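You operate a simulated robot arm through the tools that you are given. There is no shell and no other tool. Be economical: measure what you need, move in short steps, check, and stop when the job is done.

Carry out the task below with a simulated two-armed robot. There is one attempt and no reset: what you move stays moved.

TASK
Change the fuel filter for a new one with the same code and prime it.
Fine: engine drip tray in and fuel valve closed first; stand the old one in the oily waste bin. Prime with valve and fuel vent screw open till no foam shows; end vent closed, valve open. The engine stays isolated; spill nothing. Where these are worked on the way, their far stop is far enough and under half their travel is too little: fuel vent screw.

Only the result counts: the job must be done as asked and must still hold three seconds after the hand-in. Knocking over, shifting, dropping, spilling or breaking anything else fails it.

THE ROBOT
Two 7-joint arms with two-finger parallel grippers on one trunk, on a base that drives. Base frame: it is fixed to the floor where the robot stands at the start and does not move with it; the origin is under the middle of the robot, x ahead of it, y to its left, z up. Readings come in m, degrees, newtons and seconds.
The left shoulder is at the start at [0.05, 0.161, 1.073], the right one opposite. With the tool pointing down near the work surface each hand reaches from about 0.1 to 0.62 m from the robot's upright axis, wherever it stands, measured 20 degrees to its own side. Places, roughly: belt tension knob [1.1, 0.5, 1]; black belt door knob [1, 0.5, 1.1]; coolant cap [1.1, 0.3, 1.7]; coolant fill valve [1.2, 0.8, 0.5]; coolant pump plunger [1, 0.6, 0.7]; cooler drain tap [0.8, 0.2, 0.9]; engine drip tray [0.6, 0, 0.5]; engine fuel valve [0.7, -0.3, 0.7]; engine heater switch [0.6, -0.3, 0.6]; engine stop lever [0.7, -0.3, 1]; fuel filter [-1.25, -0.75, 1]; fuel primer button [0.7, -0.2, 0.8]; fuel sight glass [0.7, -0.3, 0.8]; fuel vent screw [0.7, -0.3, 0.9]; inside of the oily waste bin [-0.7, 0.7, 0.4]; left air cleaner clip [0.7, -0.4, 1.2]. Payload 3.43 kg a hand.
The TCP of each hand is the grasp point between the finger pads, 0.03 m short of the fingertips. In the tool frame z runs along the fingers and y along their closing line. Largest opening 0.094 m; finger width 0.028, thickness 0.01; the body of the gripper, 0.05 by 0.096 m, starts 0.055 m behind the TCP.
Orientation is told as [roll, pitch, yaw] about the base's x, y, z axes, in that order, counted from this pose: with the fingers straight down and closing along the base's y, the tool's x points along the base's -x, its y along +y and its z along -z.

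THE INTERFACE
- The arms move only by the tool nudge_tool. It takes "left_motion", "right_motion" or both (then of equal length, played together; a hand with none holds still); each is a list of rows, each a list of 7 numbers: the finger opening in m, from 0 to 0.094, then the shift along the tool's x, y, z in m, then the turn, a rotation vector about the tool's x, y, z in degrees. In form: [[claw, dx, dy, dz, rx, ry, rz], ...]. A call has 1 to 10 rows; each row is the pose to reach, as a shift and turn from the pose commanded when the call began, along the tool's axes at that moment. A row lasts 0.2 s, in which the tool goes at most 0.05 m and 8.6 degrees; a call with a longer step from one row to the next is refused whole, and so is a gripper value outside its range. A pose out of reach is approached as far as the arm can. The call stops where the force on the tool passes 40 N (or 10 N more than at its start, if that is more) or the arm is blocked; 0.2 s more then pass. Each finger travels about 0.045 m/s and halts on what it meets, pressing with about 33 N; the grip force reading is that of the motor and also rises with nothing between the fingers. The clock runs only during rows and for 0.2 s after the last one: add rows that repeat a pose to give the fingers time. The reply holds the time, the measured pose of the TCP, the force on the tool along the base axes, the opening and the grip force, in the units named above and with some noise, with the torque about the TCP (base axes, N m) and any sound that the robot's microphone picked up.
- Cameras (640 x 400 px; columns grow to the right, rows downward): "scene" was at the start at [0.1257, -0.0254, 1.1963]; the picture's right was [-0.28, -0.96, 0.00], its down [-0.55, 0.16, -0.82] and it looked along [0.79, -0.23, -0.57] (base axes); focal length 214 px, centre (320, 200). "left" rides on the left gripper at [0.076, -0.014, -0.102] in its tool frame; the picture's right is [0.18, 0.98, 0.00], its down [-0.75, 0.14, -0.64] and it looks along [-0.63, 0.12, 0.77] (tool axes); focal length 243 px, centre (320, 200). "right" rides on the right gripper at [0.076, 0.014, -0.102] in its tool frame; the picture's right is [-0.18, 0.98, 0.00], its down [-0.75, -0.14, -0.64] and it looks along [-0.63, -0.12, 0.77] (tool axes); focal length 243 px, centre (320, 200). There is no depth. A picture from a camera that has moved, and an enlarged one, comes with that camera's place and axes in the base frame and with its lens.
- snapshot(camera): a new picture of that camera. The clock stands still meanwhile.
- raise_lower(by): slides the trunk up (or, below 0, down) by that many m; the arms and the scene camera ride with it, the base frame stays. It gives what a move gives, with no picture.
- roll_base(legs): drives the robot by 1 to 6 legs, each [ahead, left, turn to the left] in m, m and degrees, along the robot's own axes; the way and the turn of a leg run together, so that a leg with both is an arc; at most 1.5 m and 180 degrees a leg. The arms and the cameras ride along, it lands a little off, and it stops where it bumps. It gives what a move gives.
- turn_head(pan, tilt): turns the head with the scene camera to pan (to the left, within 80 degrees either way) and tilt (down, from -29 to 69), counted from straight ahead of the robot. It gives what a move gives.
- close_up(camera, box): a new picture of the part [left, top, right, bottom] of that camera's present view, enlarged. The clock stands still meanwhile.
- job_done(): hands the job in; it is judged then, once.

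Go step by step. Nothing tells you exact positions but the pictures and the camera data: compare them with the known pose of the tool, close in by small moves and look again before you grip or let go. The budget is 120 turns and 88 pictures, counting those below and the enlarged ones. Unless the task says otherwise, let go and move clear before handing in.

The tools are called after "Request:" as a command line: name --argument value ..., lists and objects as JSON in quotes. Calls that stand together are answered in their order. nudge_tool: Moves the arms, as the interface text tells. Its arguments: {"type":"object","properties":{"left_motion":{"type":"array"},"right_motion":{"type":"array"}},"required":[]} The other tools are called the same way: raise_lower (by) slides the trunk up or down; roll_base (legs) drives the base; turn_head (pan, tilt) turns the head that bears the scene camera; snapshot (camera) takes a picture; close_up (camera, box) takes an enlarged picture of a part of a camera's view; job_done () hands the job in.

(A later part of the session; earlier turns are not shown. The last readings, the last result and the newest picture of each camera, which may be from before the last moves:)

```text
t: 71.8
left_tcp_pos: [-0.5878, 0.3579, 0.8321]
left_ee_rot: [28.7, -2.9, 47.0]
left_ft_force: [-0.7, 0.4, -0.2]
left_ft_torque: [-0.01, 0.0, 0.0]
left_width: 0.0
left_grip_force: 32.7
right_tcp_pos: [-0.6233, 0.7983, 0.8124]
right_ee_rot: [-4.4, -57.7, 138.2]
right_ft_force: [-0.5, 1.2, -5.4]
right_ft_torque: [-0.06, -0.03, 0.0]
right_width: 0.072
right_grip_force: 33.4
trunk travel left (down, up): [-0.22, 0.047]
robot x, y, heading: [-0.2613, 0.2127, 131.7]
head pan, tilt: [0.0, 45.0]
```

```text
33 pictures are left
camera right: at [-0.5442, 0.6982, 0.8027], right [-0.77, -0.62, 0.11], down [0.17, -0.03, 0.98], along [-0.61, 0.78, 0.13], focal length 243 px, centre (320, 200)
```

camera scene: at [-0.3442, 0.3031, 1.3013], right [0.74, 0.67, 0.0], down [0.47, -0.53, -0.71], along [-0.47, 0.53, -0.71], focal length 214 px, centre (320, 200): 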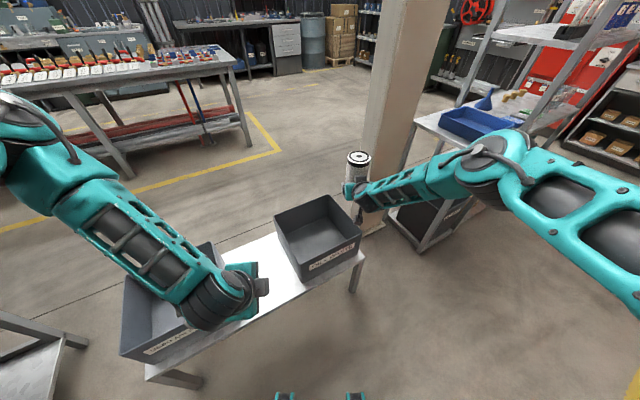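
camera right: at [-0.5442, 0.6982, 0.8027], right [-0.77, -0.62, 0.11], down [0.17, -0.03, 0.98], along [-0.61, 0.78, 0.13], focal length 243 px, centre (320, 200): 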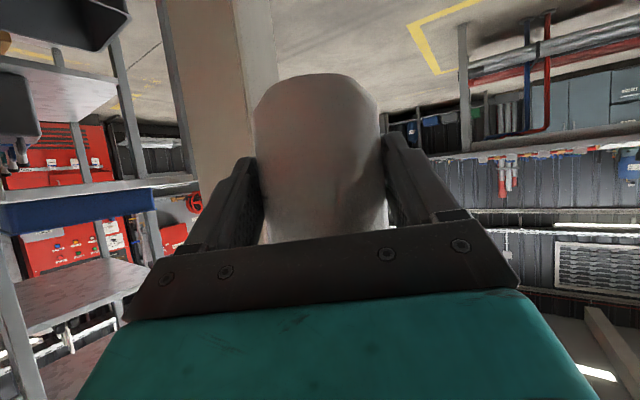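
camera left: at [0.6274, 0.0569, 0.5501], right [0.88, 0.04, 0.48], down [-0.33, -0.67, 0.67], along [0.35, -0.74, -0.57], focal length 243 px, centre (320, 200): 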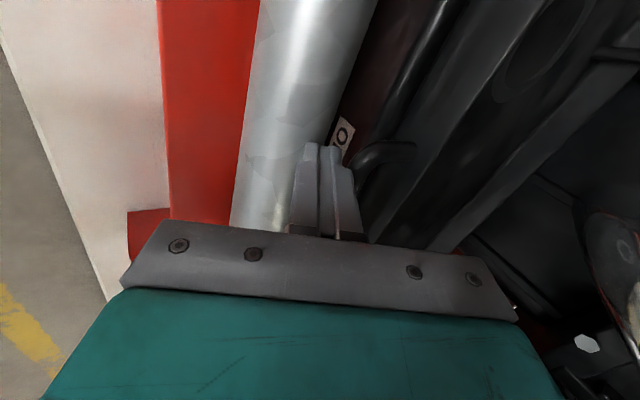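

Two bins stand on a low bench; the right one matches the listed place. I'll read both labels.

Request:
close_up --camera "scene" --box '[110, 180, 390, 370]'

```text
2.11 times, centred on (250, 275) of scene
camera zoom: at [-0.3442, 0.3031, 1.3013], right [0.74, 0.67, 0.0], down [0.47, -0.53, -0.71], along [-0.47, 0.53, -0.71], focal length 452 px, centre (467, 42)
```

zoom: 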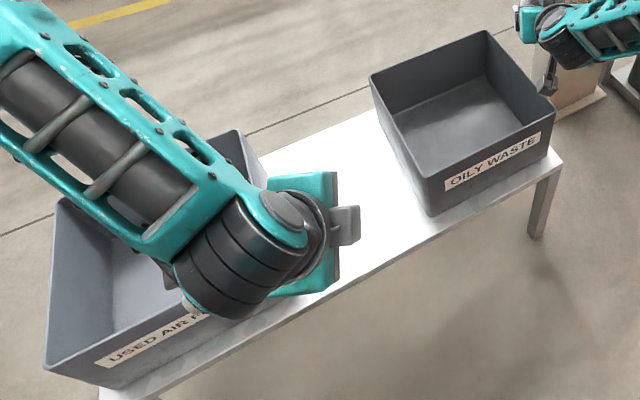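

The right bin is OILY WASTE. My tilted grip can't reach low into it, so I'll hand the filter over to the left hand gripping from above. First, draw the right hand in and stand the left tool upright and higher.

Request:
nudge_tool --right_motion '[[0.03, 0.014, 0.012, -0.022, 0, 0, 0], [0.03, 0.028, 0.024, -0.044, 0, 0, 0], [0.03, 0.042, 0.036, -0.066, 0, 0, 0], [0.03, 0.055, 0.048, -0.088, 0, 0, 0], [0.03, 0.069, 0.06, -0.11, 0, 0, 0], [0.03, 0.069, 0.06, -0.11, 0, 0, 0]]' --left_motion '[[0.0, 0, 0.014, -0.026, 4.8, 0, 0], [0.02, 0, 0.028, -0.052, 9.6, 0, 0], [0.04, 0, 0.043, -0.079, 14.4, 0, 0], [0.06, 0, 0.057, -0.105, 19.2, 0, 0], [0.08, 0, 0.072, -0.132, 24, 0, 0], [0.09, 0, 0.086, -0.158, 28.8, 0, 0]]'

Request:
nudge_tool --left_motion '[[0.094, 0, 0, 0, 0, 0, -8.4], [0.094, 0, 0, 0, 0, 0, -16.8], [0.094, 0, 0, 0, 0, 0, -25.2], [0.094, 0, 0, 0, 0, 0, -33.6], [0.094, 0, 0, 0, 0, 0, -42], [0.094, 0, 0, 0, 0, 0, -50.4], [0.094, 0, 0, 0, 0, 0, -58.8], [0.094, 0, 0, 0, 0, 0, -67.2], [0.094, 0, 0, 0, 0, 0, -75.6], [0.094, 0, 0, 0, 0, 0, -84]]'

Request:
snapshot --camera "scene"

```text
t: 73.2
left_tcp_pos: [-0.577, 0.3101, 0.9696]
left_ee_rot: [2.8, -2.8, 47.9]
left_ft_force: [0.2, 0.8, -0.1]
left_ft_torque: [0.02, -0.01, 0.0]
left_width: 0.09
left_grip_force: 0.1
left hand out of reach, approached as far as the arm can: row 5, 6
right_tcp_pos: [-0.5823, 0.6604, 0.8144]
right_ee_rot: [-4.9, -57.4, 138.3]
right_ft_force: [0.8, 0.6, -4.4]
right_ft_torque: [-0.03, -0.05, -0.01]
right_width: 0.0719
right_grip_force: 33.1
right hand out of reach, approached as far as the arm can: row 2, 3, 4, 5, 6
trunk travel left (down, up): [-0.22, 0.047]
robot x, y, heading: [-0.2632, 0.2133, 131.8]
head pan, tilt: [0.0, 45.0]
```

```text
t: 75.4
left_tcp_pos: [-0.577, 0.3134, 0.9706]
left_ee_rot: [-2.3, -2.9, 132.2]
left_ft_force: [0.4, 0.3, -0.4]
left_ft_torque: [-0.03, 0.01, 0.01]
left_width: 0.0938
left_grip_force: 0.0
right_tcp_pos: [-0.5811, 0.6615, 0.8144]
right_ee_rot: [-4.8, -57.4, 138.2]
right_ft_force: [0.6, 0.4, -5.2]
right_ft_torque: [-0.05, -0.03, 0.0]
right_width: 0.0719
right_grip_force: 33.1
trunk travel left (down, up): [-0.22, 0.047]
robot x, y, heading: [-0.264, 0.2124, 132.0]
head pan, tilt: [0.0, 45.0]
```

```text
31 pictures are left
camera scene: at [-0.3441, 0.303, 1.3013], right [0.74, 0.67, 0.0], down [0.47, -0.53, -0.71], along [-0.47, 0.53, -0.71], focal length 214 px, centre (320, 200)
```

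scene: 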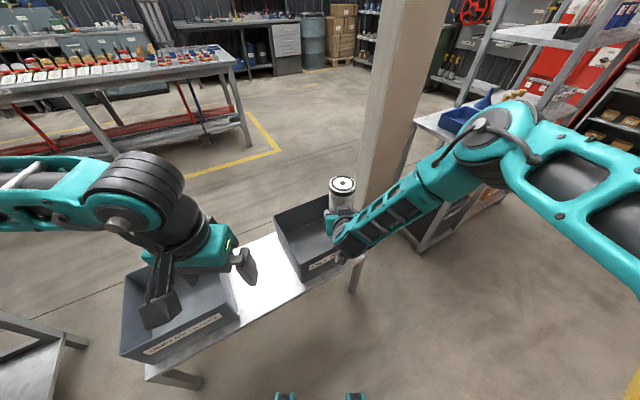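

The filter's centre is about (-0.590, 0.669), top z≈0.93. I'll bring the left hand over it, tool vertical, with clearance.

Request:
nudge_tool --left_motion '[[0.094, -0.034, -0.0285, -0.015, -0.6, 0.7, 0], [0.094, -0.068, -0.057, -0.03, -1.2, 1.4, 0], [0.094, -0.103, -0.0855, -0.03, -1.8, 2.2, 0], [0.094, -0.137, -0.114, -0.03, -2.3, 2.9, 0], [0.094, -0.171, -0.142, -0.03, -2.3, 2.9, 0], [0.094, -0.206, -0.171, -0.03, -2.3, 2.9, 0], [0.094, -0.24, -0.2, -0.03, -2.3, 2.9, 0], [0.094, -0.274, -0.228, -0.03, -2.3, 2.9, 0], [0.094, -0.274, -0.228, -0.03, -2.3, 2.9, 0]]'

Request:
snapshot --camera "left"

Request:
snapshot --camera "scene"

```text
t: 77.4
left_tcp_pos: [-0.5917, 0.6681, 1.0271]
left_ee_rot: [0.0, -0.1, 132.0]
left_ft_force: [-1.1, 0.8, -0.1]
left_ft_torque: [-0.02, -0.03, -0.03]
left_width: 0.094
left_grip_force: 0.1
right_tcp_pos: [-0.5814, 0.661, 0.8143]
right_ee_rot: [-4.8, -57.3, 138.3]
right_ft_force: [-0.3, -0.6, -4.1]
right_ft_torque: [-0.1, -0.03, -0.05]
right_width: 0.0719
right_grip_force: 33.2
trunk travel left (down, up): [-0.22, 0.047]
robot x, y, heading: [-0.262, 0.213, 131.9]
head pan, tilt: [0.0, 45.0]
```

```text
30 pictures are left
camera left: at [-0.5275, 0.6203, 1.131], right [-0.61, -0.79, 0.0], down [-0.61, 0.47, 0.64], along [-0.51, 0.39, -0.77], focal length 243 px, centre (320, 200)
```

left: 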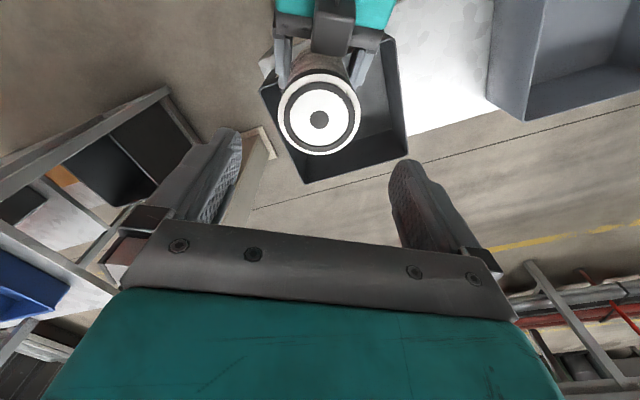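

```text
29 pictures are left
camera scene: at [-0.3445, 0.3027, 1.3013], right [0.74, 0.67, 0.0], down [0.47, -0.53, -0.71], along [-0.47, 0.53, -0.71], focal length 214 px, centre (320, 200)
```

scene: 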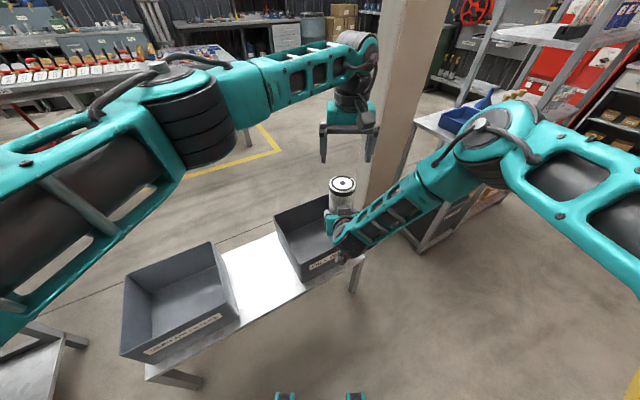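

Well aligned over the filter top. I descend and close the left fingers on the upper body.

Request:
nudge_tool --left_motion '[[0.094, 0, 0, 0.03, 0, 0, 0], [0.094, 0, 0, 0.06, 0, 0, 0], [0.094, 0, 0, 0.09, 0, 0, 0], [0.094, 0, 0, 0.115, 0, 0, 0], [0.094, 0, 0, 0.137, 0, 0, 0], [0.07, 0, 0, 0.137, 0, 0, 0], [0.04, 0, 0, 0.137, 0, 0, 0], [0.03, 0, 0, 0.137, 0, 0, 0], [0.03, 0, 0, 0.137, 0, 0, 0]]'

Request:
snapshot --camera "left"

```text
t: 79.4
left_tcp_pos: [-0.5899, 0.6673, 0.8868]
left_ee_rot: [-0.1, -0.1, 131.8]
left_ft_force: [0.7, 5.8, 0.0]
left_ft_torque: [0.42, -0.38, -0.31]
left_width: 0.0732
left_grip_force: 32.5
right_tcp_pos: [-0.5813, 0.6618, 0.8136]
right_ee_rot: [-4.7, -57.4, 138.2]
right_ft_force: [-1.1, -6.0, -0.6]
right_ft_torque: [-0.01, 0.29, 0.4]
right_width: 0.0721
right_grip_force: 32.8
trunk travel left (down, up): [-0.22, 0.047]
robot x, y, heading: [-0.2639, 0.2118, 131.9]
head pan, tilt: [0.0, 45.0]
```

```text
28 pictures are left
camera left: at [-0.5276, 0.6198, 0.9902], right [-0.61, -0.79, 0.0], down [-0.61, 0.47, 0.64], along [-0.51, 0.39, -0.77], focal length 243 px, centre (320, 200)
```

left: 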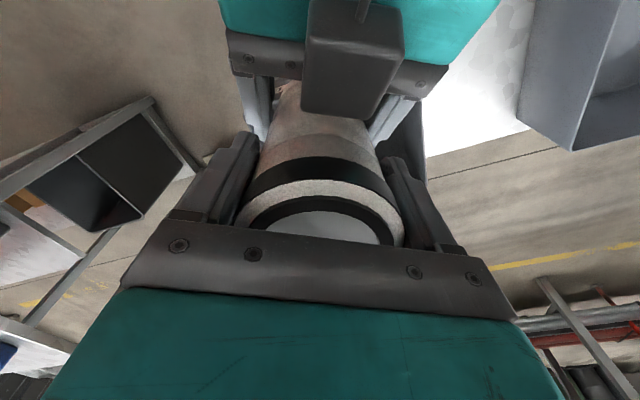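

Both hands hold it. I open the right hand and withdraw it straight back.

Request:
nudge_tool --right_motion '[[0.08, 0, 0, 0, 0, 0, 0], [0.094, 0, 0, 0, 0, 0, 0], [0.094, 0, 0, 0, 0, 0, 0], [0.094, 0.01, 0, -0.016, 0, 0, 0], [0.094, 0.022, -0.01, -0.035, 0, 0, 0], [0.094, 0.034, -0.02, -0.054, 0, 0, 0], [0.094, 0.046, -0.05, -0.073, 0, 0, 0], [0.094, 0.05, -0.09, -0.08, 0, 0, 0]]'

Request:
snapshot --camera "scene"

```text
t: 81.2
left_tcp_pos: [-0.5912, 0.6669, 0.887]
left_ee_rot: [-0.1, -0.1, 132.0]
left_ft_force: [0.4, 0.2, 0.6]
left_ft_torque: [0.01, 0.01, 0.01]
left_width: 0.0723
left_grip_force: 32.9
right_tcp_pos: [-0.5097, 0.6194, 0.8554]
right_ee_rot: [-5.8, -56.6, 138.1]
right_ft_force: [0.6, 0.7, -0.3]
right_ft_torque: [-0.02, 0.03, 0.03]
right_width: 0.0942
right_grip_force: 0.0
right hand out of reach, approached as far as the arm can: row 4, 5, 6, 7, 8
trunk travel left (down, up): [-0.22, 0.047]
robot x, y, heading: [-0.2664, 0.2129, 131.7]
head pan, tilt: [0.0, 45.0]
```

```text
27 pictures are left
camera scene: at [-0.3436, 0.3035, 1.3013], right [0.74, 0.67, 0.0], down [0.47, -0.53, -0.71], along [-0.47, 0.53, -0.71], focal length 214 px, centre (320, 200)
```

scene: 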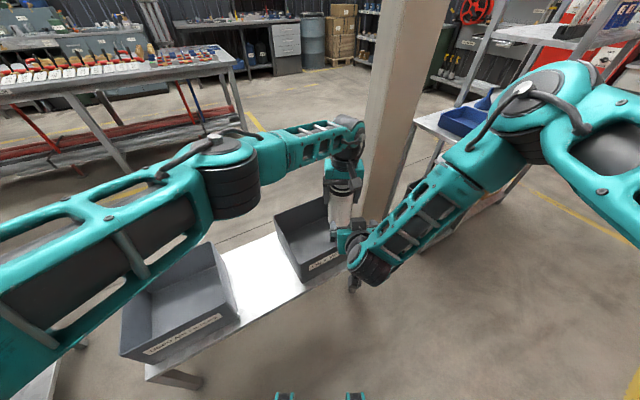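

The left hand holds the filter upright. I move the right hand aside, shift the base slightly toward the bin, and reach over it.

Request:
nudge_tool --right_motion '[[0.094, 0.0, -0.03, 0.0, 0, 6, 0], [0.094, 0.0, -0.06, 0.0, 0, 12, 0], [0.094, 0.0, -0.09, 0.0, 0, 18, 0], [0.094, 0.0, -0.12, 0.0, 0, 24, 0], [0.094, 0.0, -0.15, 0.0, 0, 30, 0]]'

Request:
roll_base --legs '[[0, 0.055, 0], [0.04, 0, 0]]'

Request:
nudge_tool --left_motion '[[0.03, -0.019, 0, 0, 0, 0, 0], [0.03, -0.038, 0, 0, 0, 0, 0], [0.03, -0.038, 0, 0, 0, 0, 0]]'

Request:
snapshot --camera "scene"

Request:
snapshot --camera "left"

```text
t: 82.4
left_tcp_pos: [-0.5907, 0.6678, 0.8869]
left_ee_rot: [0.0, -0.1, 131.9]
left_ft_force: [1.1, -0.4, -0.6]
left_ft_torque: [-0.03, 0.0, 0.0]
left_width: 0.0727
left_grip_force: 33.4
right_tcp_pos: [-0.4051, 0.7275, 0.86]
right_ee_rot: [-2.6, -27.6, 135.7]
right_ft_force: [0.2, 0.6, -0.2]
right_ft_torque: [-0.02, -0.04, -0.03]
right_width: 0.0939
right_grip_force: 0.0
right hand out of reach, approached as far as the arm can: row 1
trunk travel left (down, up): [-0.22, 0.047]
robot x, y, heading: [-0.2622, 0.2107, 132.1]
head pan, tilt: [0.0, 45.0]
```

```text
t: 84.0
left_tcp_pos: [-0.6592, 0.6613, 0.8869]
left_ee_rot: [0.0, 0.0, 132.0]
left_ft_force: [0.0, 0.3, -5.1]
left_ft_torque: [-0.02, 0.02, -0.02]
left_width: 0.0725
left_grip_force: 33.0
right_tcp_pos: [-0.4736, 0.7203, 0.8599]
right_ee_rot: [-2.7, -27.7, 135.7]
right_ft_force: [0.1, 0.0, -0.1]
right_ft_torque: [-0.01, -0.03, 0.01]
right_width: 0.0939
right_grip_force: 0.1
trunk travel left (down, up): [-0.22, 0.047]
robot x, y, heading: [-0.3317, 0.204, 131.9]
head pan, tilt: [0.0, 45.0]
```

```text
t: 84.8
left_tcp_pos: [-0.6696, 0.6658, 0.8888]
left_ee_rot: [0.0, -0.1, 131.9]
left_ft_force: [-0.3, 1.1, -4.6]
left_ft_torque: [-0.03, -0.02, -0.01]
left_width: 0.0727
left_grip_force: 32.5
left hand out of reach, approached as far as the arm can: row 1, 2, 3
right_tcp_pos: [-0.4726, 0.7204, 0.86]
right_ee_rot: [-2.7, -27.6, 135.7]
right_ft_force: [0.0, -1.0, 0.2]
right_ft_torque: [-0.04, -0.01, -0.02]
right_width: 0.0939
right_grip_force: 0.0
trunk travel left (down, up): [-0.22, 0.047]
robot x, y, heading: [-0.3322, 0.208, 131.9]
head pan, tilt: [0.0, 45.0]
```

```text
26 pictures are left
camera scene: at [-0.4113, 0.2969, 1.3013], right [0.74, 0.67, 0.0], down [0.47, -0.53, -0.71], along [-0.47, 0.53, -0.71], focal length 214 px, centre (320, 200)
```

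scene: 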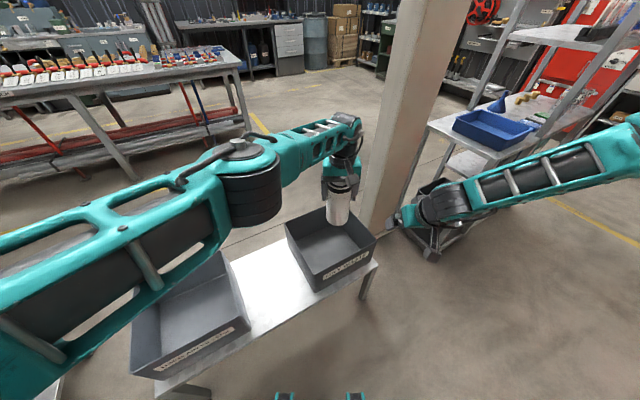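

```text
25 pictures are left
camera left: at [-0.6062, 0.618, 0.9914], right [-0.61, -0.79, 0.0], down [-0.61, 0.47, 0.64], along [-0.51, 0.39, -0.77], focal length 243 px, centre (320, 200)
```

left: 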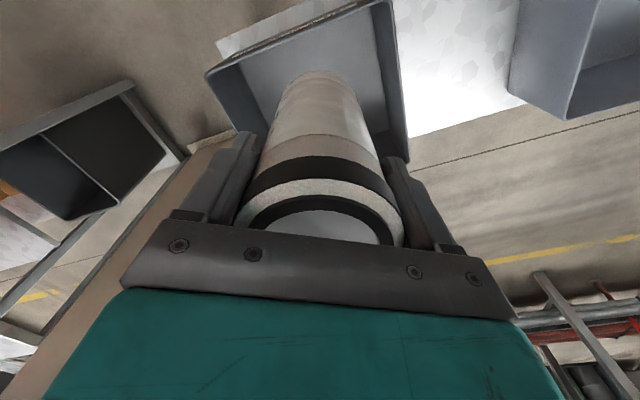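

The filter hangs over the bin, slightly close to the near wall. I'll go 2.5 cm further in, then lower with the trunk.

Request:
roll_base --legs '[[0.025, 0, 0]]'

Request:
raise_lower --by -0.21

Request:
snapshot --camera "scene"

```text
t: 85.6
left_tcp_pos: [-0.6863, 0.6856, 0.8885]
left_ee_rot: [-0.1, -0.1, 131.9]
left_ft_force: [0.2, 0.1, -4.9]
left_ft_torque: [-0.03, -0.01, 0.02]
left_width: 0.0726
left_grip_force: 33.1
right_tcp_pos: [-0.4907, 0.7399, 0.8592]
right_ee_rot: [-2.7, -27.6, 135.8]
right_ft_force: [0.0, 0.1, -0.1]
right_ft_torque: [0.01, 0.02, 0.03]
right_width: 0.0939
right_grip_force: 0.0
trunk travel left (down, up): [-0.22, 0.047]
robot x, y, heading: [-0.349, 0.2266, 131.8]
head pan, tilt: [0.0, 45.0]
```

```text
t: 87.9
left_tcp_pos: [-0.6853, 0.6843, 0.6788]
left_ee_rot: [0.0, -0.1, 131.8]
left_ft_force: [-0.2, 0.0, -5.1]
left_ft_torque: [0.0, 0.02, -0.02]
left_width: 0.0722
left_grip_force: 33.0
right_tcp_pos: [-0.4902, 0.7383, 0.649]
right_ee_rot: [-2.7, -27.7, 135.9]
right_ft_force: [-0.2, 0.1, 0.5]
right_ft_torque: [-0.01, 0.04, 0.01]
right_width: 0.0939
right_grip_force: 0.1
trunk travel left (down, up): [-0.01, 0.257]
robot x, y, heading: [-0.3528, 0.2269, 131.6]
head pan, tilt: [0.0, 45.0]
```

```text
24 pictures are left
camera scene: at [-0.4279, 0.3151, 1.0914], right [0.74, 0.67, 0.0], down [0.47, -0.53, -0.71], along [-0.47, 0.53, -0.71], focal length 214 px, centre (320, 200)
```

scene: 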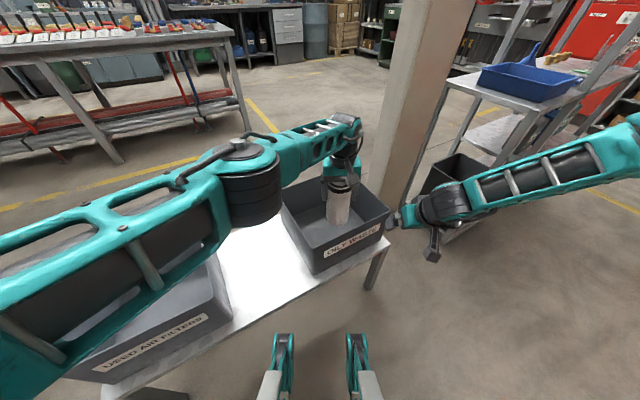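

The filter is inside the bin walls. I descend slowly with the arm.

Request:
nudge_tool --left_motion '[[0.03, 0, 0, 0.012, 0, 0, 0], [0.03, 0, 0, 0.024, 0, 0, 0], [0.03, 0, 0, 0.034, 0, 0, 0], [0.03, 0, 0, 0.042, 0, 0, 0], [0.03, 0, 0, 0.05, 0, 0, 0], [0.03, 0, 0, 0.056, 0, 0, 0], [0.03, 0, 0, 0.062, 0, 0, 0], [0.03, 0, 0, 0.068, 0, 0, 0]]'

Request:
close_up --camera "scene" --box '[260, 140, 420, 280]'

```text
t: 89.7
left_tcp_pos: [-0.6841, 0.6704, 0.6177]
left_ee_rot: [0.0, 0.0, 131.9]
left_ft_force: [-0.4, -0.3, -4.2]
left_ft_torque: [-0.04, -0.02, 0.03]
left_width: 0.0725
left_grip_force: 33.1
left hand out of reach, approached as far as the arm can: row 1, 2, 3, 4, 5, 6, 7, 8
right_tcp_pos: [-0.4894, 0.7392, 0.649]
right_ee_rot: [-2.7, -27.7, 135.9]
right_ft_force: [-0.4, -0.5, 0.5]
right_ft_torque: [0.0, 0.02, 0.0]
right_width: 0.0939
right_grip_force: 0.0
trunk travel left (down, up): [-0.01, 0.257]
robot x, y, heading: [-0.3446, 0.2231, 131.9]
head pan, tilt: [0.0, 45.0]
```

```text
2.86 times, centred on (340, 210) of scene
camera zoom: at [-0.4278, 0.3151, 1.0913], right [0.74, 0.67, 0.0], down [0.47, -0.53, -0.71], along [-0.47, 0.53, -0.71], focal length 613 px, centre (263, 171)
```

zoom: 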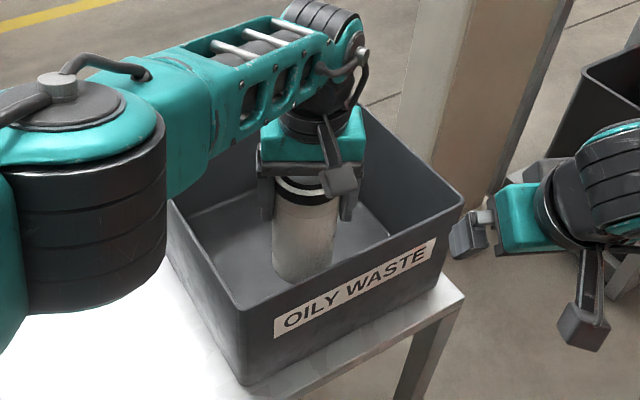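

Request:
roll_base --legs '[[0.025, 0, 0]]'

Request:
raise_lower --by -0.01

Request:
nudge_tool --left_motion '[[0.03, 0.003, 0, 0.004, 0, 0, 0], [0.03, 0.006, 0, 0.008, 0, 0, 0], [0.03, 0.009, 0, 0.012, 0, 0, 0], [0.03, 0.012, 0, 0.016, 0, 0, 0], [0.03, 0.015, 0, 0.02, 0, 0, 0], [0.03, 0.018, 0, 0.024, 0, 0, 0], [0.03, 0.021, 0, 0.028, 0, 0, 0]]'

Request:
close_up --camera "scene" --box '[260, 140, 420, 280]'

```text
t: 90.5
left_tcp_pos: [-0.7004, 0.6872, 0.6188]
left_ee_rot: [0.0, -0.2, 131.9]
left_ft_force: [-0.1, 0.1, -4.5]
left_ft_torque: [0.0, -0.05, -0.01]
left_width: 0.0722
left_grip_force: 33.3
right_tcp_pos: [-0.5057, 0.7555, 0.6506]
right_ee_rot: [-2.6, -27.7, 135.7]
right_ft_force: [0.2, 0.6, -0.4]
right_ft_torque: [0.0, -0.01, -0.01]
right_width: 0.0941
right_grip_force: 0.0
trunk travel left (down, up): [-0.01, 0.257]
robot x, y, heading: [-0.3638, 0.2448, 131.8]
head pan, tilt: [0.0, 45.0]
```

```text
t: 91.1
left_tcp_pos: [-0.7025, 0.6872, 0.6088]
left_ee_rot: [-0.1, -0.1, 131.9]
left_ft_force: [-1.2, 0.1, -4.3]
left_ft_torque: [0.01, -0.02, 0.0]
left_width: 0.0724
left_grip_force: 33.3
right_tcp_pos: [-0.5053, 0.7568, 0.6394]
right_ee_rot: [-2.7, -27.8, 135.8]
right_ft_force: [0.4, 0.7, 0.5]
right_ft_torque: [-0.03, -0.01, -0.02]
right_width: 0.0941
right_grip_force: 0.0
trunk travel left (down, up): [0.0, 0.267]
robot x, y, heading: [-0.3646, 0.2426, 132.0]
head pan, tilt: [0.0, 45.0]
```

```text
t: 92.7
left_tcp_pos: [-0.6873, 0.6724, 0.5816]
left_ee_rot: [0.0, -0.1, 132.0]
left_ft_force: [0.3, -0.1, -5.6]
left_ft_torque: [-0.02, -0.01, -0.01]
left_width: 0.0721
left_grip_force: 32.9
right_tcp_pos: [-0.506, 0.7579, 0.641]
right_ee_rot: [-2.7, -27.7, 135.7]
right_ft_force: [0.7, -0.5, -0.4]
right_ft_torque: [-0.04, 0.02, 0.01]
right_width: 0.0937
right_grip_force: 0.0
trunk travel left (down, up): [0.0, 0.267]
robot x, y, heading: [-0.3658, 0.2438, 132.3]
head pan, tilt: [0.0, 45.0]
```

```text
2.86 times, centred on (340, 210) of scene
camera zoom: at [-0.4443, 0.3336, 1.0813], right [0.74, 0.67, 0.0], down [0.47, -0.53, -0.71], along [-0.47, 0.53, -0.71], focal length 613 px, centre (263, 171)
```

zoom: 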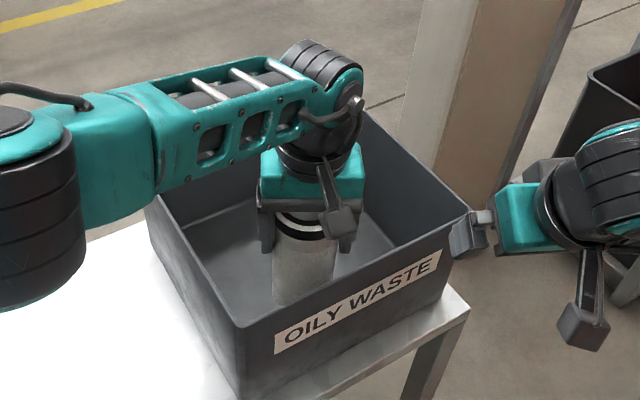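

No contact yet; continue down in small steps.

Request:
nudge_tool --left_motion '[[0.03, 0, 0, 0.005, 0, 0, 0], [0.03, 0, 0, 0.01, 0, 0, 0], [0.03, 0.001, 0, 0.015, 0, 0, 0], [0.03, 0.002, 0, 0.02, 0, 0, 0], [0.03, 0.003, 0, 0.025, 0, 0, 0], [0.03, 0.004, 0, 0.03, 0, 0, 0], [0.03, 0.005, 0, 0.035, 0, 0, 0], [0.03, 0.006, 0, 0.04, 0, 0, 0]]'

```text
t: 94.5
left_tcp_pos: [-0.6822, 0.6663, 0.5412]
left_ee_rot: [0.1, -0.2, 131.9]
left_ft_force: [-0.3, 0.3, -4.3]
left_ft_torque: [0.01, -0.01, 0.0]
left_width: 0.0723
left_grip_force: 33.0
right_tcp_pos: [-0.5053, 0.7567, 0.6417]
right_ee_rot: [-2.7, -27.7, 135.8]
right_ft_force: [-0.3, -0.8, -0.2]
right_ft_torque: [0.0, 0.03, -0.02]
right_width: 0.0938
right_grip_force: 0.1
trunk travel left (down, up): [0.0, 0.267]
robot x, y, heading: [-0.361, 0.2439, 132.0]
head pan, tilt: [0.0, 45.0]
```

Request:
roll_base --legs '[[0.02, 0, 0]]'

Request:
nudge_tool --left_motion '[[0.03, 0, 0, 0.004, 0, 0, 0], [0.03, 0, 0, 0.008, 0, 0, 0], [0.03, 0.0, 0, 0.012, 0, 0, 0], [0.03, 0.0, 0, 0.016, 0, 0, 0], [0.03, 0.001, 0, 0.02, 0, 0, 0], [0.03, 0.002, 0, 0.024, 0, 0, 0]]'

Request:
close_up --camera "scene" --box '[260, 140, 420, 280]'

```text
t: 95.3
left_tcp_pos: [-0.6965, 0.681, 0.5415]
left_ee_rot: [0.0, 0.0, 131.9]
left_ft_force: [0.2, -0.3, -5.5]
left_ft_torque: [0.03, -0.01, 0.0]
left_width: 0.0721
left_grip_force: 32.8
right_tcp_pos: [-0.5188, 0.7717, 0.6405]
right_ee_rot: [-2.7, -27.6, 135.8]
right_ft_force: [0.5, 0.6, -0.3]
right_ft_torque: [-0.02, -0.01, 0.02]
right_width: 0.0941
right_grip_force: 0.0
trunk travel left (down, up): [0.0, 0.267]
robot x, y, heading: [-0.3777, 0.2579, 132.2]
head pan, tilt: [0.0, 45.0]
```

```text
t: 96.5
left_tcp_pos: [-0.6956, 0.6777, 0.5329]
left_ee_rot: [0.0, -0.8, 131.9]
left_ft_force: [0.8, -9.7, 19.4]
left_ft_torque: [-0.47, 0.32, 0.14]
left_width: 0.0725
left_grip_force: 33.2
left hand out of reach, approached as far as the arm can: row 2, 3, 4, 5, 6
right_tcp_pos: [-0.5195, 0.7709, 0.6414]
right_ee_rot: [-2.7, -28.0, 135.7]
right_ft_force: [0.8, 0.1, -0.5]
right_ft_torque: [0.0, 0.0, 0.01]
right_width: 0.0939
right_grip_force: 0.1
trunk travel left (down, up): [0.0, 0.267]
robot x, y, heading: [-0.3795, 0.2554, 131.9]
head pan, tilt: [0.0, 45.0]
stopped in row 6 (left hand): the force on the tool passed its limit at 43 N (the readings are from after the stop); the commanded pose is now the measured one
```

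```text
2.86 times, centred on (340, 210) of scene
camera zoom: at [-0.4566, 0.3466, 1.0815], right [0.74, 0.67, 0.0], down [0.47, -0.53, -0.71], along [-0.47, 0.53, -0.71], focal length 613 px, centre (263, 171)
```

zoom: 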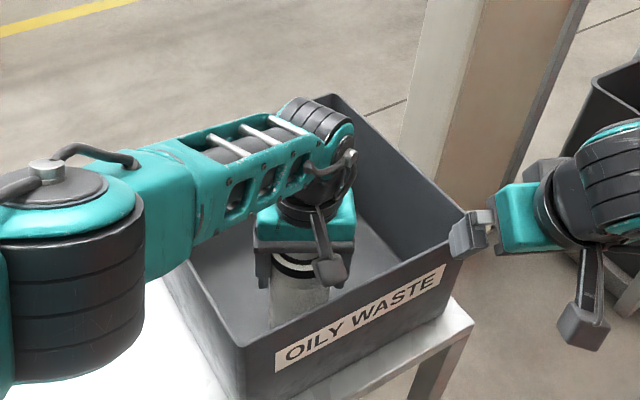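

The filter stands on the bin floor. I release gently and then rise straight up.

Request:
nudge_tool --left_motion '[[0.03, 0, 0, -0.002, 0, 0, 0], [0.07, 0, 0, -0.002, 0, 0, 0], [0.085, 0, 0, -0.002, 0, 0, 0], [0.094, 0, 0, -0.002, 0, 0, 0], [0.094, 0, 0, -0.002, 0, 0, 0]]'

Request:
raise_lower --by 0.22

Request:
snapshot --camera "left"

```text
t: 97.8
left_tcp_pos: [-0.6958, 0.6761, 0.5303]
left_ee_rot: [-0.2, -0.6, 131.9]
left_ft_force: [-0.3, 1.0, 0.3]
left_ft_torque: [0.01, -0.01, 0.0]
left_width: 0.0941
left_grip_force: 0.0
right_tcp_pos: [-0.5199, 0.7732, 0.6399]
right_ee_rot: [-2.7, -27.7, 135.8]
right_ft_force: [-0.2, 0.4, -0.2]
right_ft_torque: [0.0, -0.07, 0.05]
right_width: 0.0942
right_grip_force: 0.0
trunk travel left (down, up): [0.0, 0.267]
robot x, y, heading: [-0.377, 0.2559, 132.0]
head pan, tilt: [0.0, 45.0]
```

```text
t: 100.1
left_tcp_pos: [-0.6956, 0.6772, 0.7511]
left_ee_rot: [-0.1, -0.7, 132.0]
left_ft_force: [0.2, 0.1, 0.7]
left_ft_torque: [0.04, -0.03, -0.03]
left_width: 0.0939
left_grip_force: 0.0
right_tcp_pos: [-0.5196, 0.7719, 0.8592]
right_ee_rot: [-2.7, -27.7, 135.8]
right_ft_force: [0.8, -0.4, -0.2]
right_ft_torque: [-0.01, 0.05, -0.02]
right_width: 0.0942
right_grip_force: 0.1
trunk travel left (down, up): [-0.22, 0.047]
robot x, y, heading: [-0.3797, 0.2618, 132.0]
head pan, tilt: [0.0, 45.0]
```

```text
20 pictures are left
camera left: at [-0.6325, 0.6283, 0.8531], right [-0.61, -0.79, 0.0], down [-0.6, 0.46, 0.65], along [-0.51, 0.4, -0.76], focal length 243 px, centre (320, 200)
```

left: 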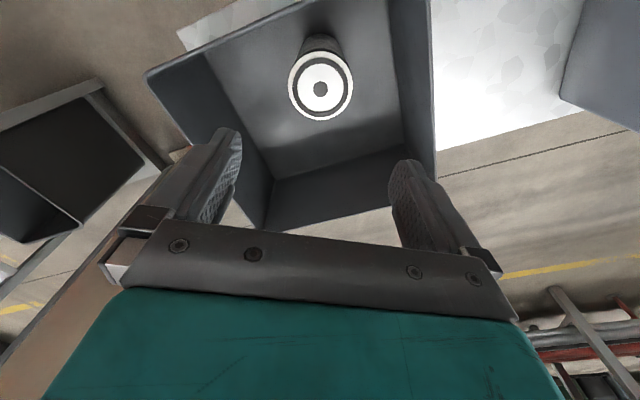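

The old filter stands in the OILY WASTE bin. I'll tuck the left arm in, back off, and turn toward the filter shelf behind.

Request:
nudge_tool --left_motion '[[0.094, 0.028, 0.028, -0.015, 0, 0, 0], [0.094, 0.056, 0.056, -0.03, 0, 0, 0], [0.094, 0.084, 0.084, -0.05, 0, 0, 0], [0.094, 0.112, 0.112, -0.07, 0, 0, 0], [0.094, 0.14, 0.14, -0.09, 0, 0, 0], [0.094, 0.168, 0.168, -0.1, 0, 0, 0], [0.094, 0.196, 0.196, -0.1, 0, 0, 0]]'

Request:
roll_base --legs '[[-0.3, 0, 0], [0, 0, 84]]'

Request:
turn_head --pan 0 --tilt 25

Request:
snapshot --camera "scene"

```text
t: 101.7
left_tcp_pos: [-0.7093, 0.3989, 0.8477]
left_ee_rot: [-0.2, -0.8, 131.9]
left_ft_force: [0.0, 0.6, 0.4]
left_ft_torque: [0.02, 0.03, 0.03]
left_width: 0.0936
left_grip_force: 0.1
right_tcp_pos: [-0.5204, 0.7719, 0.8609]
right_ee_rot: [-2.7, -27.8, 135.9]
right_ft_force: [0.6, -0.1, 0.3]
right_ft_torque: [0.02, -0.02, 0.04]
right_width: 0.094
right_grip_force: 0.1
trunk travel left (down, up): [-0.22, 0.047]
robot x, y, heading: [-0.374, 0.2609, 131.9]
head pan, tilt: [0.0, 45.0]
```

```text
t: 107.3
left_tcp_pos: [-0.352, -0.2831, 0.848]
left_ee_rot: [-0.1, -0.6, -144.2]
left_ft_force: [0.0, -0.3, 0.9]
left_ft_torque: [-0.01, 0.0, 0.03]
left_width: 0.0939
left_grip_force: 0.0
right_tcp_pos: [-0.7032, -0.0516, 0.8594]
right_ee_rot: [-2.7, -27.6, -140.4]
right_ft_force: [-0.5, -0.3, -0.6]
right_ft_torque: [-0.01, 0.01, -0.02]
right_width: 0.094
right_grip_force: 0.0
trunk travel left (down, up): [-0.22, 0.047]
robot x, y, heading: [-0.1784, 0.0329, -144.4]
head pan, tilt: [0.0, 45.0]
```

```text
t: 108.2
left_tcp_pos: [-0.3522, -0.2831, 0.8466]
left_ee_rot: [-0.1, -0.6, -144.3]
left_ft_force: [0.5, -0.7, -0.6]
left_ft_torque: [-0.02, 0.01, -0.03]
left_width: 0.094
left_grip_force: 0.0
right_tcp_pos: [-0.7033, -0.0514, 0.86]
right_ee_rot: [-2.6, -27.6, -140.5]
right_ft_force: [0.2, -0.2, 0.0]
right_ft_torque: [-0.01, -0.01, -0.02]
right_width: 0.0939
right_grip_force: 0.0
trunk travel left (down, up): [-0.22, 0.047]
robot x, y, heading: [-0.1747, 0.0361, -144.2]
head pan, tilt: [0.0, 25.0]
```

```text
19 pictures are left
camera scene: at [-0.2826, -0.0443, 1.3319], right [-0.58, 0.81, 0.0], down [0.34, 0.25, -0.91], along [-0.74, -0.53, -0.42], focal length 214 px, centre (320, 200)
```

scene: 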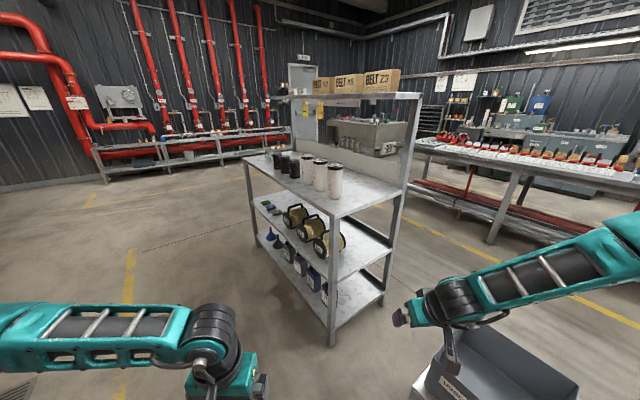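

I see the shelf: three black and three white filters on its top shelf. I'll enlarge to read the codes.

Request:
close_up --camera "scene" --box '[260, 140, 370, 215]'

```text
5.33 times, centred on (315, 178) of scene
camera zoom: at [-0.2826, -0.0443, 1.3319], right [-0.58, 0.81, 0.0], down [0.34, 0.25, -0.91], along [-0.74, -0.53, -0.42], focal length 1144 px, centre (347, 320)
```

zoom: 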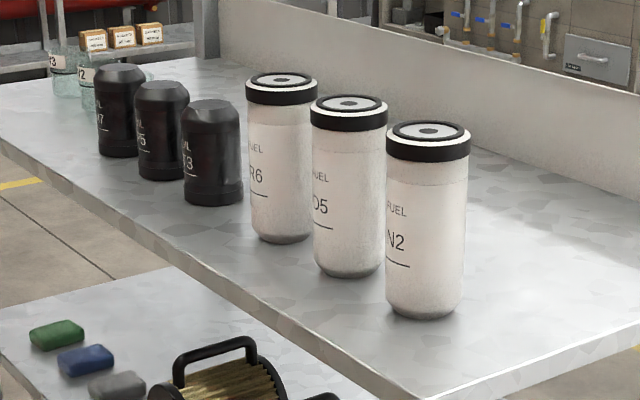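

N2 is the nearest white one, at about (-1.135, -0.567), z 0.89–1.06. I'll turn, slide alongside, and set the right tool to the same tilt and height as used on the old one.

Request:
roll_base --legs '[[0, 0, -33.8], [0, 0.669, 0]]'

Request:
nudge_tool --right_motion '[[0.094, -0.019, 0.026, -0.01, 0, -6, 0], [0.094, -0.038, 0.052, -0.02, 0, -12, 0], [0.094, -0.056, 0.078, -0.03, 0, -18, 0], [0.094, -0.075, 0.104, -0.04, 0, -24, 0], [0.094, -0.094, 0.13, -0.049, 0, -30, 0], [0.094, -0.094, 0.13, -0.049, 0, -30, 0]]'

Request:
snapshot --camera "scene"

```text
t: 116.2
left_tcp_pos: [-0.4691, -0.8131, 0.8467]
left_ee_rot: [-0.1, -0.5, -177.4]
left_ft_force: [-0.4, 0.0, 0.4]
left_ft_torque: [0.0, 0.0, -0.02]
left_width: 0.0942
left_grip_force: 0.1
right_tcp_pos: [-0.6357, -0.4273, 0.8593]
right_ee_rot: [-2.7, -27.7, -173.6]
right_ft_force: [0.1, 0.0, -0.7]
right_ft_torque: [0.0, -0.04, -0.01]
right_width: 0.0937
right_grip_force: 0.1
trunk travel left (down, up): [-0.22, 0.047]
robot x, y, heading: [-0.152, -0.6403, -177.7]
head pan, tilt: [0.0, 25.0]
```

```text
t: 117.5
left_tcp_pos: [-0.469, -0.8122, 0.8473]
left_ee_rot: [-0.1, -0.6, -177.5]
left_ft_force: [0.1, 0.3, -0.5]
left_ft_torque: [0.02, -0.02, 0.02]
left_width: 0.094
left_grip_force: 0.0
right_tcp_pos: [-0.6843, -0.5661, 0.942]
right_ee_rot: [-4.3, -57.8, -171.1]
right_ft_force: [-0.2, -1.1, -1.2]
right_ft_torque: [0.02, 0.0, -0.01]
right_width: 0.0941
right_grip_force: 0.1
trunk travel left (down, up): [-0.22, 0.047]
robot x, y, heading: [-0.1501, -0.6468, -177.5]
head pan, tilt: [0.0, 25.0]
```

```text
17 pictures are left
camera scene: at [-0.2797, -0.6496, 1.3319], right [-0.04, 1.0, 0.0], down [0.42, 0.02, -0.91], along [-0.91, -0.04, -0.42], focal length 214 px, centre (320, 200)
```

scene: 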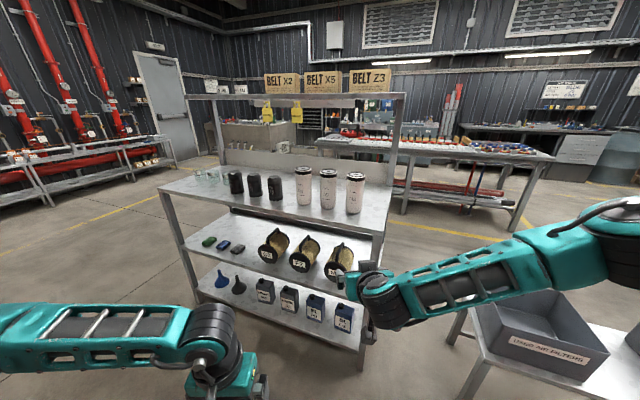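

N2 is at about (-1.10, -0.546), z 0.89–1.06. I drive ahead to bring the open right hand just short of it.

Request:
roll_base --legs '[[0, -0.037, 0], [0.3, 0, 0]]'

Request:
snapshot --camera "right"

```text
t: 120.2
left_tcp_pos: [-0.7689, -0.7926, 0.8477]
left_ee_rot: [-0.1, -0.6, -177.0]
left_ft_force: [-0.7, -0.1, 0.5]
left_ft_torque: [0.02, 0.03, -0.02]
left_width: 0.0943
left_grip_force: 0.0
right_tcp_pos: [-0.9872, -0.5487, 0.9419]
right_ee_rot: [-4.5, -57.6, -170.6]
right_ft_force: [-0.7, 0.4, 0.2]
right_ft_torque: [-0.01, 0.01, 0.02]
right_width: 0.094
right_grip_force: 0.1
trunk travel left (down, up): [-0.22, 0.047]
robot x, y, heading: [-0.4504, -0.6228, -177.1]
head pan, tilt: [0.0, 25.0]
```

```text
16 pictures are left
camera right: at [-0.8588, -0.5492, 0.9321], right [0.0, -0.99, 0.11], down [0.13, 0.11, 0.98], along [-0.99, 0.02, 0.13], focal length 243 px, centre (320, 200)
```

right: 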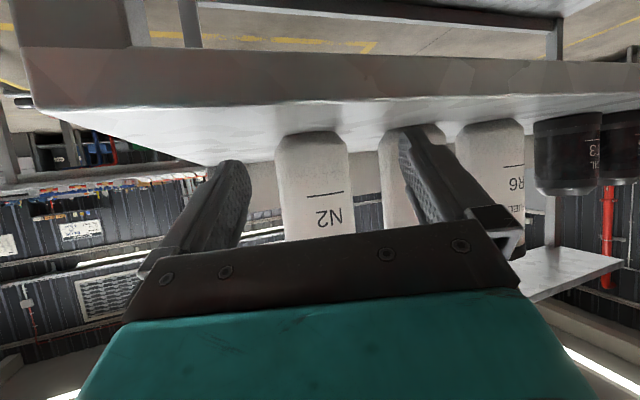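

N2 confirmed ahead. I shift 1.7 cm right, advance over it, and close.

Request:
nudge_tool --right_motion '[[0.094, -0.006, -0.017, 0.0, 0, 0, 0], [0.094, -0.02, -0.017, 0.028, 0, 0, 0], [0.094, -0.04, -0.017, 0.06, 0, 0, 0], [0.094, -0.058, -0.017, 0.086, 0, 0, 0], [0.094, -0.058, -0.017, 0.086, 0, 0, 0], [0.07, -0.058, -0.017, 0.086, 0, 0, 0], [0.04, -0.058, -0.017, 0.086, 0, 0, 0], [0.03, -0.058, -0.017, 0.086, 0, 0, 0], [0.03, -0.058, -0.017, 0.086, 0, 0, 0]]'

Request:
snapshot --camera "right"

```text
t: 122.2
left_tcp_pos: [-0.7696, -0.7934, 0.8484]
left_ee_rot: [-0.1, -0.6, -177.0]
left_ft_force: [-0.7, -0.3, -0.4]
left_ft_torque: [-0.02, 0.01, 0.02]
left_width: 0.0939
left_grip_force: 0.2
right_tcp_pos: [-1.092, -0.5429, 0.9461]
right_ee_rot: [-4.4, -57.8, -170.6]
right_ft_force: [-1.0, 0.9, 0.2]
right_ft_torque: [0.04, 0.14, -0.03]
right_width: 0.0738
right_grip_force: 33.1
trunk travel left (down, up): [-0.22, 0.047]
robot x, y, heading: [-0.4517, -0.6192, -177.1]
head pan, tilt: [0.0, 25.0]
```

```text
15 pictures are left
camera right: at [-0.9634, -0.5438, 0.9364], right [0.0, -0.99, 0.11], down [0.13, 0.11, 0.98], along [-0.99, 0.02, 0.13], focal length 243 px, centre (320, 200)
```

right: 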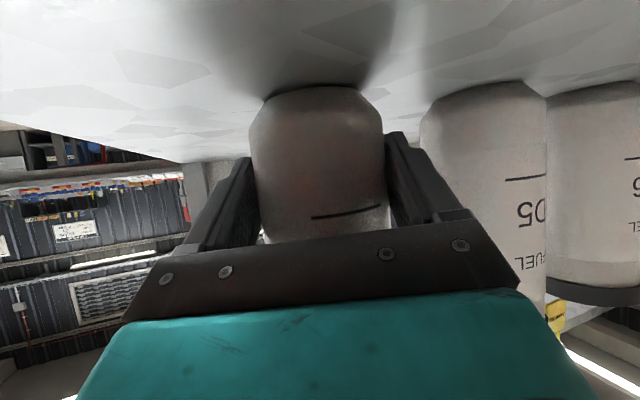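

New N2 filter is in hand, upright. I lift it, back off, and swing round to the engine side with wide clearance.

Request:
raise_lower --by 0.045

Request:
roll_base --legs '[[-0.33, 0, 0], [0, -0.82, 0], [0.2, 0, 0], [0, 0, -180], [0, 0, -19.2]]'

```text
t: 123.1
left_tcp_pos: [-0.7688, -0.7927, 0.8924]
left_ee_rot: [-0.1, -0.6, -177.0]
left_ft_force: [-1.3, 0.3, 0.3]
left_ft_torque: [0.01, 0.02, 0.0]
left_width: 0.094
left_grip_force: 0.0
right_tcp_pos: [-1.0912, -0.542, 0.9907]
right_ee_rot: [-4.5, -57.6, -170.6]
right_ft_force: [-0.3, -0.5, -6.1]
right_ft_torque: [0.01, -0.02, -0.02]
right_width: 0.0737
right_grip_force: 32.8
trunk travel left (down, up): [-0.265, 0.002]
robot x, y, heading: [-0.447, -0.6222, -177.3]
head pan, tilt: [0.0, 25.0]
```

```text
t: 142.0
left_tcp_pos: [-0.0246, 0.2591, 0.892]
left_ee_rot: [-0.1, -0.7, -14.6]
left_ft_force: [0.1, 0.0, -0.4]
left_ft_torque: [0.03, 0.01, -0.02]
left_width: 0.0939
left_grip_force: 0.1
right_tcp_pos: [0.2077, -0.0761, 0.9906]
right_ee_rot: [-4.4, -57.6, -8.3]
right_ft_force: [0.0, -0.1, -3.9]
right_ft_torque: [0.04, 0.06, -0.04]
right_width: 0.0733
right_grip_force: 33.0
trunk travel left (down, up): [-0.265, 0.002]
robot x, y, heading: [-0.3813, 0.195, -14.6]
head pan, tilt: [0.0, 25.0]
```

Now I'll align with the engine, stop short, lower the trunk and the arm to just below the seat height.

Request:
roll_base --legs '[[0, 0, -1.8], [0, 0.0385, 0], [0.3, 0, 0]]'

Request:
raise_lower --by -0.265

Request:
nudge_tool --right_motion '[[0.03, 0.02, 0.001, 0.0123, 0, 0, 0], [0.03, 0.04, 0.002, 0.0246, 0, 0, 0], [0.03, 0.06, 0.003, 0.037, 0, 0, 0], [0.03, 0.08, 0.004, 0.049, 0, 0, 0], [0.03, 0.1, 0.005, 0.0615, 0, 0, 0], [0.03, 0.1166, 0.0055, 0.0737, 0, 0, 0], [0.03, 0.1166, 0.0055, 0.0737, 0, 0, 0]]'

Request:
turn_head --pan 0 --tilt 40

Request:
snapshot --camera "scene"

```text
t: 145.0
left_tcp_pos: [0.2732, 0.2004, 0.8931]
left_ee_rot: [-0.2, -0.6, -16.5]
left_ft_force: [1.1, -0.3, -0.5]
left_ft_torque: [0.04, 0.0, 0.01]
left_width: 0.0939
left_grip_force: 0.1
right_tcp_pos: [0.4934, -0.1419, 0.9904]
right_ee_rot: [-4.4, -57.6, -10.1]
right_ft_force: [0.9, 0.0, -4.5]
right_ft_torque: [0.02, 0.09, -0.04]
right_width: 0.0729
right_grip_force: 32.6
trunk travel left (down, up): [-0.265, 0.002]
robot x, y, heading: [-0.0828, 0.141, -16.5]
head pan, tilt: [0.0, 25.0]
```

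```text
t: 147.7
left_tcp_pos: [0.2727, 0.2005, 0.6263]
left_ee_rot: [0.0, -0.7, -16.5]
left_ft_force: [-0.6, -0.2, 0.7]
left_ft_torque: [0.0, -0.02, 0.01]
left_width: 0.0942
left_grip_force: 0.0
right_tcp_pos: [0.4937, -0.1418, 0.7267]
right_ee_rot: [-4.4, -57.6, -10.1]
right_ft_force: [-0.1, 0.9, -4.1]
right_ft_torque: [-0.01, 0.02, -0.01]
right_width: 0.0733
right_grip_force: 33.0
trunk travel left (down, up): [0.0, 0.267]
robot x, y, heading: [-0.0866, 0.1431, -16.6]
head pan, tilt: [0.0, 25.0]
```

```text
t: 149.3
left_tcp_pos: [0.2724, 0.2009, 0.6268]
left_ee_rot: [-0.1, -0.6, -16.5]
left_ft_force: [0.4, 0.9, 0.9]
left_ft_torque: [-0.01, 0.04, 0.02]
left_width: 0.0942
left_grip_force: 0.1
right_tcp_pos: [0.4901, -0.1337, 0.6007]
right_ee_rot: [-4.9, -57.1, -10.0]
right_ft_force: [-0.6, -0.1, -5.1]
right_ft_torque: [0.01, 0.03, 0.01]
right_width: 0.073
right_grip_force: 32.8
right hand out of reach, approached as far as the arm can: row 6, 7
trunk travel left (down, up): [0.0, 0.267]
robot x, y, heading: [-0.085, 0.1494, -16.5]
head pan, tilt: [0.0, 25.0]
```

```text
t: 150.1
left_tcp_pos: [0.2721, 0.2003, 0.6269]
left_ee_rot: [0.0, -0.6, -16.5]
left_ft_force: [-0.6, -0.4, -0.9]
left_ft_torque: [0.01, 0.01, 0.0]
left_width: 0.094
left_grip_force: 0.1
right_tcp_pos: [0.4902, -0.1343, 0.602]
right_ee_rot: [-4.8, -57.1, -10.0]
right_ft_force: [0.7, 1.0, -4.2]
right_ft_torque: [0.04, 0.04, 0.03]
right_width: 0.0732
right_grip_force: 32.9
trunk travel left (down, up): [0.0, 0.267]
robot x, y, heading: [-0.0839, 0.1494, -16.6]
head pan, tilt: [0.0, 40.0]
```

```text
14 pictures are left
camera scene: at [0.0373, 0.1095, 1.0886], right [-0.28, -0.96, 0.0], down [-0.62, 0.18, -0.77], along [0.73, -0.22, -0.64], focal length 214 px, centre (320, 200)
```

scene: 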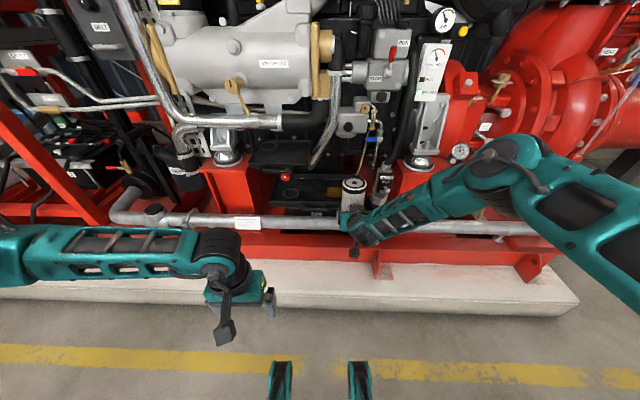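

The new filter is level and near height. I drive ahead to just short of the head.

Request:
roll_base --legs '[[0.24, -0.004, 0]]'

Request:
nudge_tool --right_motion '[[0.03, 0.0042, 0.0, 0.0053, 0, 0, 0], [0.03, 0.0085, 0.0, 0.0107, 0, 0, 0]]'

Request:
close_up --camera "scene" --box '[280, 90, 420, 210]'

```text
t: 151.9
left_tcp_pos: [0.5044, 0.1268, 0.6271]
left_ee_rot: [-0.1, -0.6, -16.6]
left_ft_force: [-1.1, 0.2, 0.2]
left_ft_torque: [0.02, -0.02, 0.04]
left_width: 0.0941
left_grip_force: 0.1
right_tcp_pos: [0.7205, -0.2076, 0.6015]
right_ee_rot: [-4.7, -57.1, -10.0]
right_ft_force: [0.4, 0.5, -5.0]
right_ft_torque: [-0.03, 0.05, 0.04]
right_width: 0.0731
right_grip_force: 32.8
trunk travel left (down, up): [0.0, 0.267]
robot x, y, heading: [0.1478, 0.0707, -16.4]
head pan, tilt: [0.0, 40.0]
```

```text
t: 152.5
left_tcp_pos: [0.504, 0.1261, 0.6285]
left_ee_rot: [0.0, -0.6, -16.7]
left_ft_force: [-0.2, 0.2, 0.2]
left_ft_torque: [0.0, -0.01, 0.02]
left_width: 0.094
left_grip_force: 0.1
right_tcp_pos: [0.7239, -0.2089, 0.5875]
right_ee_rot: [-5.1, -56.8, -10.1]
right_ft_force: [-0.2, 0.2, -4.8]
right_ft_torque: [0.02, 0.05, -0.01]
right_width: 0.073
right_grip_force: 32.5
trunk travel left (down, up): [0.0, 0.267]
robot x, y, heading: [0.1466, 0.0728, -16.7]
head pan, tilt: [0.0, 40.0]
```

```text
3.33 times, centred on (350, 150) of scene
camera zoom: at [0.2686, 0.0362, 1.0886], right [-0.29, -0.96, 0.0], down [-0.62, 0.18, -0.77], along [0.73, -0.22, -0.64], focal length 715 px, centre (220, 367)
```

zoom: 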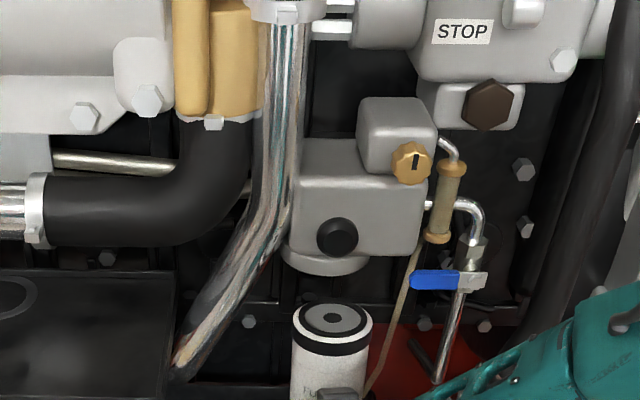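

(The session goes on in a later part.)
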